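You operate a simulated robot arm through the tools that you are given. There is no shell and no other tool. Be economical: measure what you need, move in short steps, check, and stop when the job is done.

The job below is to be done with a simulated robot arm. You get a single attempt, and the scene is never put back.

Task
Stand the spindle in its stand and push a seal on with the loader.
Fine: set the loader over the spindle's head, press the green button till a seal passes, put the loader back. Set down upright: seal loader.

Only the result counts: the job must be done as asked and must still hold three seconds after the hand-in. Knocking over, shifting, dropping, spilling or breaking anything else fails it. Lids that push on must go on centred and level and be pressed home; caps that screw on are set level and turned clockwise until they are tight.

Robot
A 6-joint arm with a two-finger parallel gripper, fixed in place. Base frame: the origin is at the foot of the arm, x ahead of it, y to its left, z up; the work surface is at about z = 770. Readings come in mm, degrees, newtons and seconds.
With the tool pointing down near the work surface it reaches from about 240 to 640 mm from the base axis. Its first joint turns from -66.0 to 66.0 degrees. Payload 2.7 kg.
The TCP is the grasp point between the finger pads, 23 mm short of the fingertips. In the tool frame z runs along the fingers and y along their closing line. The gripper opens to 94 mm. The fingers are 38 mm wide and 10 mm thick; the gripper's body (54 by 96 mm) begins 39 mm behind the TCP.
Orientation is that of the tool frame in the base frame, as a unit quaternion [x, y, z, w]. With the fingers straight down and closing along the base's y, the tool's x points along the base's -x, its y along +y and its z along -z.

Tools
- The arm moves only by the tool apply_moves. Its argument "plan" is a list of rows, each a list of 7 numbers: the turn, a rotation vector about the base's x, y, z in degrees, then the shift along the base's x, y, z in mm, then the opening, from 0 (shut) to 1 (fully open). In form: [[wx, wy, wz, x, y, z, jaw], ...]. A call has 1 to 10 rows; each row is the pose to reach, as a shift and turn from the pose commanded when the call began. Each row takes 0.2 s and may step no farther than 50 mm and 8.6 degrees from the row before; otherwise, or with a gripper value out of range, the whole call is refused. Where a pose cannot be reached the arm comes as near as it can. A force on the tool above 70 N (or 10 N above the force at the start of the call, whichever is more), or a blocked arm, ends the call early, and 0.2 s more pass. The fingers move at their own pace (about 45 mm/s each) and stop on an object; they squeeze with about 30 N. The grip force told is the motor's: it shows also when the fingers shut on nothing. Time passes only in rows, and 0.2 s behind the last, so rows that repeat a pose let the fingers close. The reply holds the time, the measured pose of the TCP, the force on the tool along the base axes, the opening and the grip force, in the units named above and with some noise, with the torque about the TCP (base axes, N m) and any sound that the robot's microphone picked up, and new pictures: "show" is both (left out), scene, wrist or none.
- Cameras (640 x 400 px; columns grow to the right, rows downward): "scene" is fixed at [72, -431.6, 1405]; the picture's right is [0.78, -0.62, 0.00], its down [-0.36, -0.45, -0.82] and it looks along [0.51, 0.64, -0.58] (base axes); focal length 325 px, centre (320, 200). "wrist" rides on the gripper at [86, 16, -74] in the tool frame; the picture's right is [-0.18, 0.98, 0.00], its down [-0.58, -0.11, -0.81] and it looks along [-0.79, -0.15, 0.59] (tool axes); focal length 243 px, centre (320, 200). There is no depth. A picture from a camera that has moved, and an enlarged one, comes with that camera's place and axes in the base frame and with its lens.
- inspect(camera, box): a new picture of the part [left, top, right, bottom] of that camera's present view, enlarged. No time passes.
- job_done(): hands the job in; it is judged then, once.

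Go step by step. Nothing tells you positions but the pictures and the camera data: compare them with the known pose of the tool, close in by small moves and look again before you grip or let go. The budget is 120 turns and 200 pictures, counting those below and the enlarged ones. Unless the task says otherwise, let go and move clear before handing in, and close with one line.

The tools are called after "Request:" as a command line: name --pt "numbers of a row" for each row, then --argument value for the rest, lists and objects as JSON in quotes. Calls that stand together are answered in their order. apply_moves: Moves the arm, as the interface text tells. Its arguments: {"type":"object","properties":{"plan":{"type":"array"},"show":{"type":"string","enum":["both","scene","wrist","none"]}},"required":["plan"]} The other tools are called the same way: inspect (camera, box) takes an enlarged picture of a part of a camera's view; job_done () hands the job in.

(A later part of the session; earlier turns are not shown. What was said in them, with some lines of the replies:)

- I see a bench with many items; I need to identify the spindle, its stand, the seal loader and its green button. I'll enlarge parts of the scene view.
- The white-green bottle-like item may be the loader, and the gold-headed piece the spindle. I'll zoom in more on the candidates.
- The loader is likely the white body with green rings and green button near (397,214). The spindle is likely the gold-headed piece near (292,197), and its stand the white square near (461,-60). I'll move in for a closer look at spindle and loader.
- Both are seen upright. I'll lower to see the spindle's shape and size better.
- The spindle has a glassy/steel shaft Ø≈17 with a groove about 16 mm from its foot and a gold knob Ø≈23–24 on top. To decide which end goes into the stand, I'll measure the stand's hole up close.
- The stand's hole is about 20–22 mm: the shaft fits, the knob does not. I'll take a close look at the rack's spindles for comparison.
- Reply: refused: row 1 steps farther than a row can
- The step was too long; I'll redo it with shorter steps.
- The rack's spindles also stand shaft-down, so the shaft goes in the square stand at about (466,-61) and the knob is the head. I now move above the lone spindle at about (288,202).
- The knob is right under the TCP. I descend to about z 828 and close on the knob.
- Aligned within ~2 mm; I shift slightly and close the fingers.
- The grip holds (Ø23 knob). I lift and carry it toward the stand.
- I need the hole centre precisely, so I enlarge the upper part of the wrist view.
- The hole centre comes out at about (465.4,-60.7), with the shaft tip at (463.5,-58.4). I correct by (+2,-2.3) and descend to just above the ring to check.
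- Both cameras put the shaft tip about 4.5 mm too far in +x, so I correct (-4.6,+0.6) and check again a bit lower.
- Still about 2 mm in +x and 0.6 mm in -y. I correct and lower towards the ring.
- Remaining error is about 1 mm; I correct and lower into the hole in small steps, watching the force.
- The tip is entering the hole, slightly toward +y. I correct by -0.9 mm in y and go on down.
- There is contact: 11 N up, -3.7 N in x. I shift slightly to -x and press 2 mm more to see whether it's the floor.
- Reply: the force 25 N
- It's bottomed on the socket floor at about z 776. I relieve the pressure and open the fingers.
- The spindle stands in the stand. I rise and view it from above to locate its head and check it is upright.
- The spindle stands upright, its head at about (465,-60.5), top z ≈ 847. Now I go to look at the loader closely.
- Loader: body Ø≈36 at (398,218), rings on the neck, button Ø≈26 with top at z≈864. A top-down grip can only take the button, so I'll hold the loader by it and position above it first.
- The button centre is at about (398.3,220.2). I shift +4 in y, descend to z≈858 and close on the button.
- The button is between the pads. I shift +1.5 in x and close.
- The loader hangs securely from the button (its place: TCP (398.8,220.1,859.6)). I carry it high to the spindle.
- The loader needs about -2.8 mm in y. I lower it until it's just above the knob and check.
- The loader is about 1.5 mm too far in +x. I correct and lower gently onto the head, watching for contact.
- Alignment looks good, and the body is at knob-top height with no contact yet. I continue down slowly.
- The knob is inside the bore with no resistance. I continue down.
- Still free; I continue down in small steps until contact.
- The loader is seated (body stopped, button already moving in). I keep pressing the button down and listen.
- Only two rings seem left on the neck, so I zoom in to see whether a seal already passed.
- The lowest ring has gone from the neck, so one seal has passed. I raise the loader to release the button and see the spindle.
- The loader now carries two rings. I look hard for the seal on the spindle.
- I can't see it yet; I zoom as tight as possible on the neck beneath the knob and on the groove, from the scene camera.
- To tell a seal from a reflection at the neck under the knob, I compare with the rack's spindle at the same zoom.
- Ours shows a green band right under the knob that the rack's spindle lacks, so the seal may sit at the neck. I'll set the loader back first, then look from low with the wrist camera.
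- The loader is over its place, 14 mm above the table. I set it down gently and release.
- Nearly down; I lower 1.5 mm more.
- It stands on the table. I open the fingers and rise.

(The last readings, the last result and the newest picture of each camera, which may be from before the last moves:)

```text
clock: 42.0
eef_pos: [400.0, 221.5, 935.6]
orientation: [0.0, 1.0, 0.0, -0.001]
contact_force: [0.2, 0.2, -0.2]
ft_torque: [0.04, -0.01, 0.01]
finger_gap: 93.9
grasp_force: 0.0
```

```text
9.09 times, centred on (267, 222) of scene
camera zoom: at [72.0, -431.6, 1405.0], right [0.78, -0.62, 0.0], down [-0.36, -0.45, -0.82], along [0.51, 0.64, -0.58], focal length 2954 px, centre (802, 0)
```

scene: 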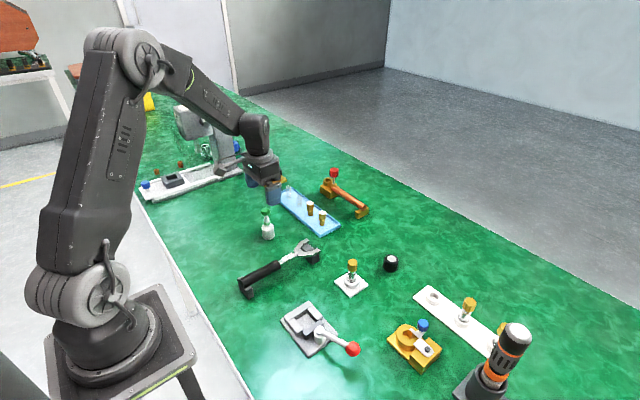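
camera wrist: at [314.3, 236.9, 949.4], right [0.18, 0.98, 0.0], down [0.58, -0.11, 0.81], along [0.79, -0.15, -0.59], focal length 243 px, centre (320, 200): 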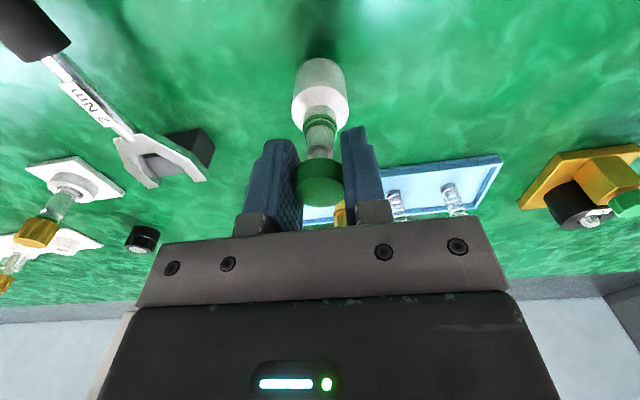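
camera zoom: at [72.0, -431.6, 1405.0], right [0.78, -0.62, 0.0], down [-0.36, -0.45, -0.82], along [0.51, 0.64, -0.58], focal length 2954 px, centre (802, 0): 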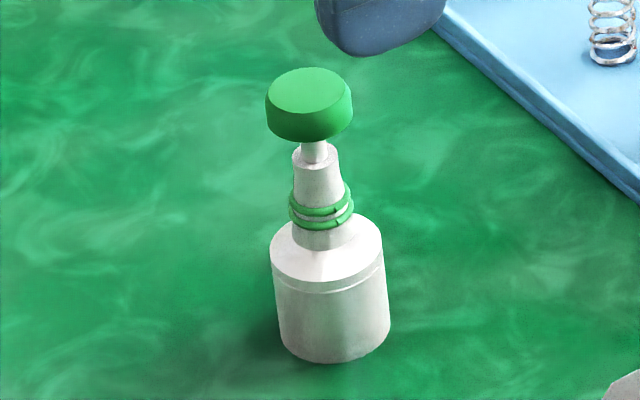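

The loader stands upright in its place with two rings left. Now I view the spindle from low with the wrist camera to find the seal.

Request:
apply_moves --pt "0 0 0 -5 -40 0 1" --pt "0 0 0 -10 -85 0 1" --pt "0 0 0 -15 -130 0 1" --pt "0 0 0 -15 -175 0 1" --pt "0 0 0 -15 -220 0 1" --pt "0 0 0 -10 -260 0 1" --pt "0 0 0 -5 -284 -10 1" --pt "0 0 0 2 -284 -50 1" --pt "0 0 0 6 -284 -90 1" --pt "0 0 0 6 -284 -95 1" --show "wrist"

Request:
inspect --camera "wrist" --box '[280, 140, 360, 220]'

```text
clock: 44.2
eef_pos: [405.2, -63.0, 839.3]
orientation: [0.0, 1.0, 0.001, 0.001]
contact_force: [-0.4, 0.8, -0.4]
ft_torque: [0.01, 0.0, 0.01]
finger_gap: 94.0
grasp_force: 0.0
camera wrist: at [318.2, -46.7, 913.7], right [0.18, 0.98, 0.0], down [0.58, -0.11, 0.81], along [0.79, -0.15, -0.59], focal length 243 px, centre (320, 200)
```

wrist: 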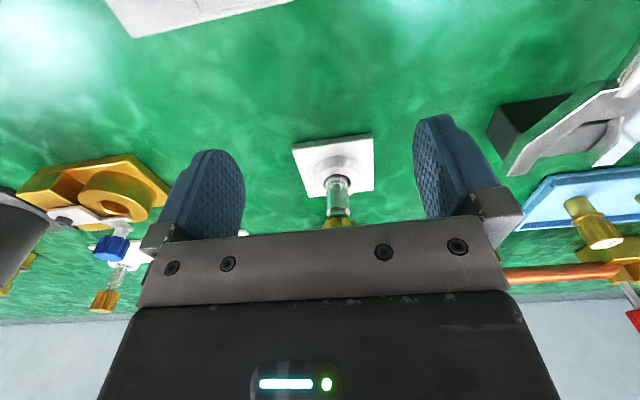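

```text
5.00 times, centred on (320, 180) of wrist
camera zoom: at [318.2, -46.7, 913.7], right [0.18, 0.98, 0.0], down [0.58, -0.11, 0.81], along [0.79, -0.15, -0.59], focal length 1213 px, centre (320, 300)
```

zoom: 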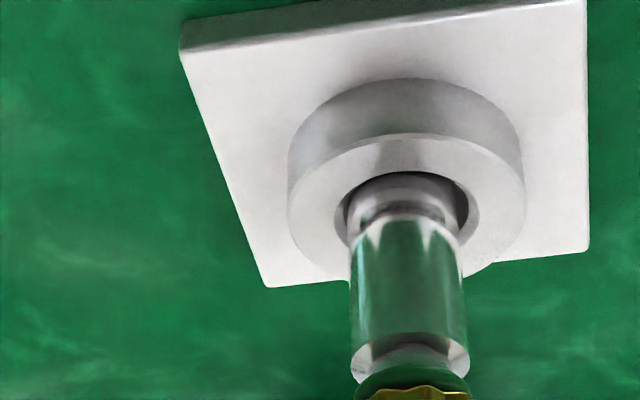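

A green ring is seated on the neck right beneath the knob. I move slightly closer to see whether it is level and fully on.

Request:
apply_moves --pt "0 0 0 15 -2 0 1" --pt "0 0 0 15 -2 0 1" --show "none"

Request:
inspect --camera "wrist" --box '[315, 165, 365, 225]'

Request:
inspect --camera "scene" --box '[245, 200, 289, 244]'

```text
clock: 44.8
eef_pos: [417.8, -65.2, 837.6]
orientation: [0.0, 1.0, 0.0, 0.0]
contact_force: [-0.1, -0.2, 0.1]
ft_torque: [-0.01, 0.02, 0.0]
finger_gap: 93.9
grasp_force: 0.0
```

```text
6.67 times, centred on (340, 195) of wrist
camera zoom: at [332.7, -48.9, 913.1], right [0.18, 0.98, 0.0], down [0.58, -0.11, 0.81], along [0.79, -0.15, -0.59], focal length 1618 px, centre (187, 233)
```

zoom: 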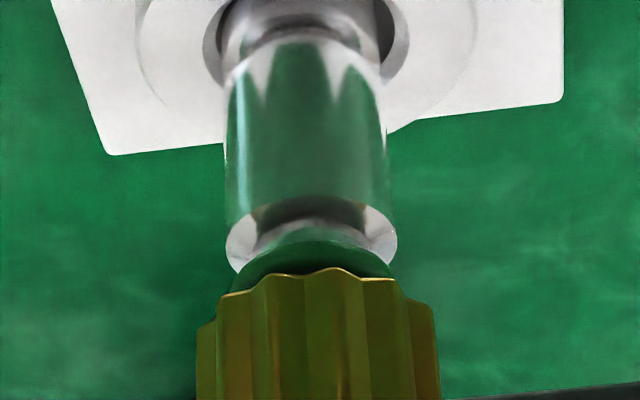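

```text
9.09 times, centred on (267, 222) of scene
camera zoom: at [72.0, -431.6, 1405.0], right [0.78, -0.62, 0.0], down [-0.36, -0.45, -0.82], along [0.51, 0.64, -0.58], focal length 2954 px, centre (802, 0)
```

zoom: 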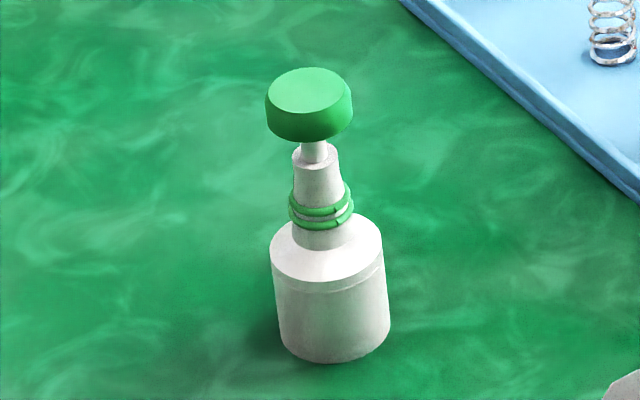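

The seal sits level on the neck below the head, the spindle stands in its stand, and the loader is upright in its place. I back away clear before handing in.

Request:
apply_moves --pt "0 0 0 -25 0 20 1" --pt "0 0 0 -40 0 60 1" --pt "0 0 0 -45 0 105 1" --pt "0 0 0 -45 0 140 1" --show "scene"

```text
clock: 45.8
eef_pos: [373.4, -64.5, 976.4]
orientation: [0.0, 1.0, 0.001, 0.0]
contact_force: [-0.2, -0.3, -0.2]
ft_torque: [0.03, -0.02, 0.0]
finger_gap: 94.2
grasp_force: 0.0
```

scene: 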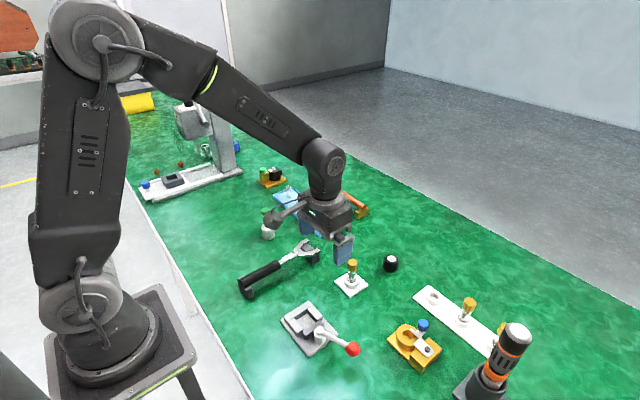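

Everything is in place and the arm is clear, so I hand in.

Request:
job_done

```text
The job is handed in.
```

I stood the spindle in the square white stand, put one green seal on its neck just below the gold head, and set the seal loader back upright in its place; the job is handed in.
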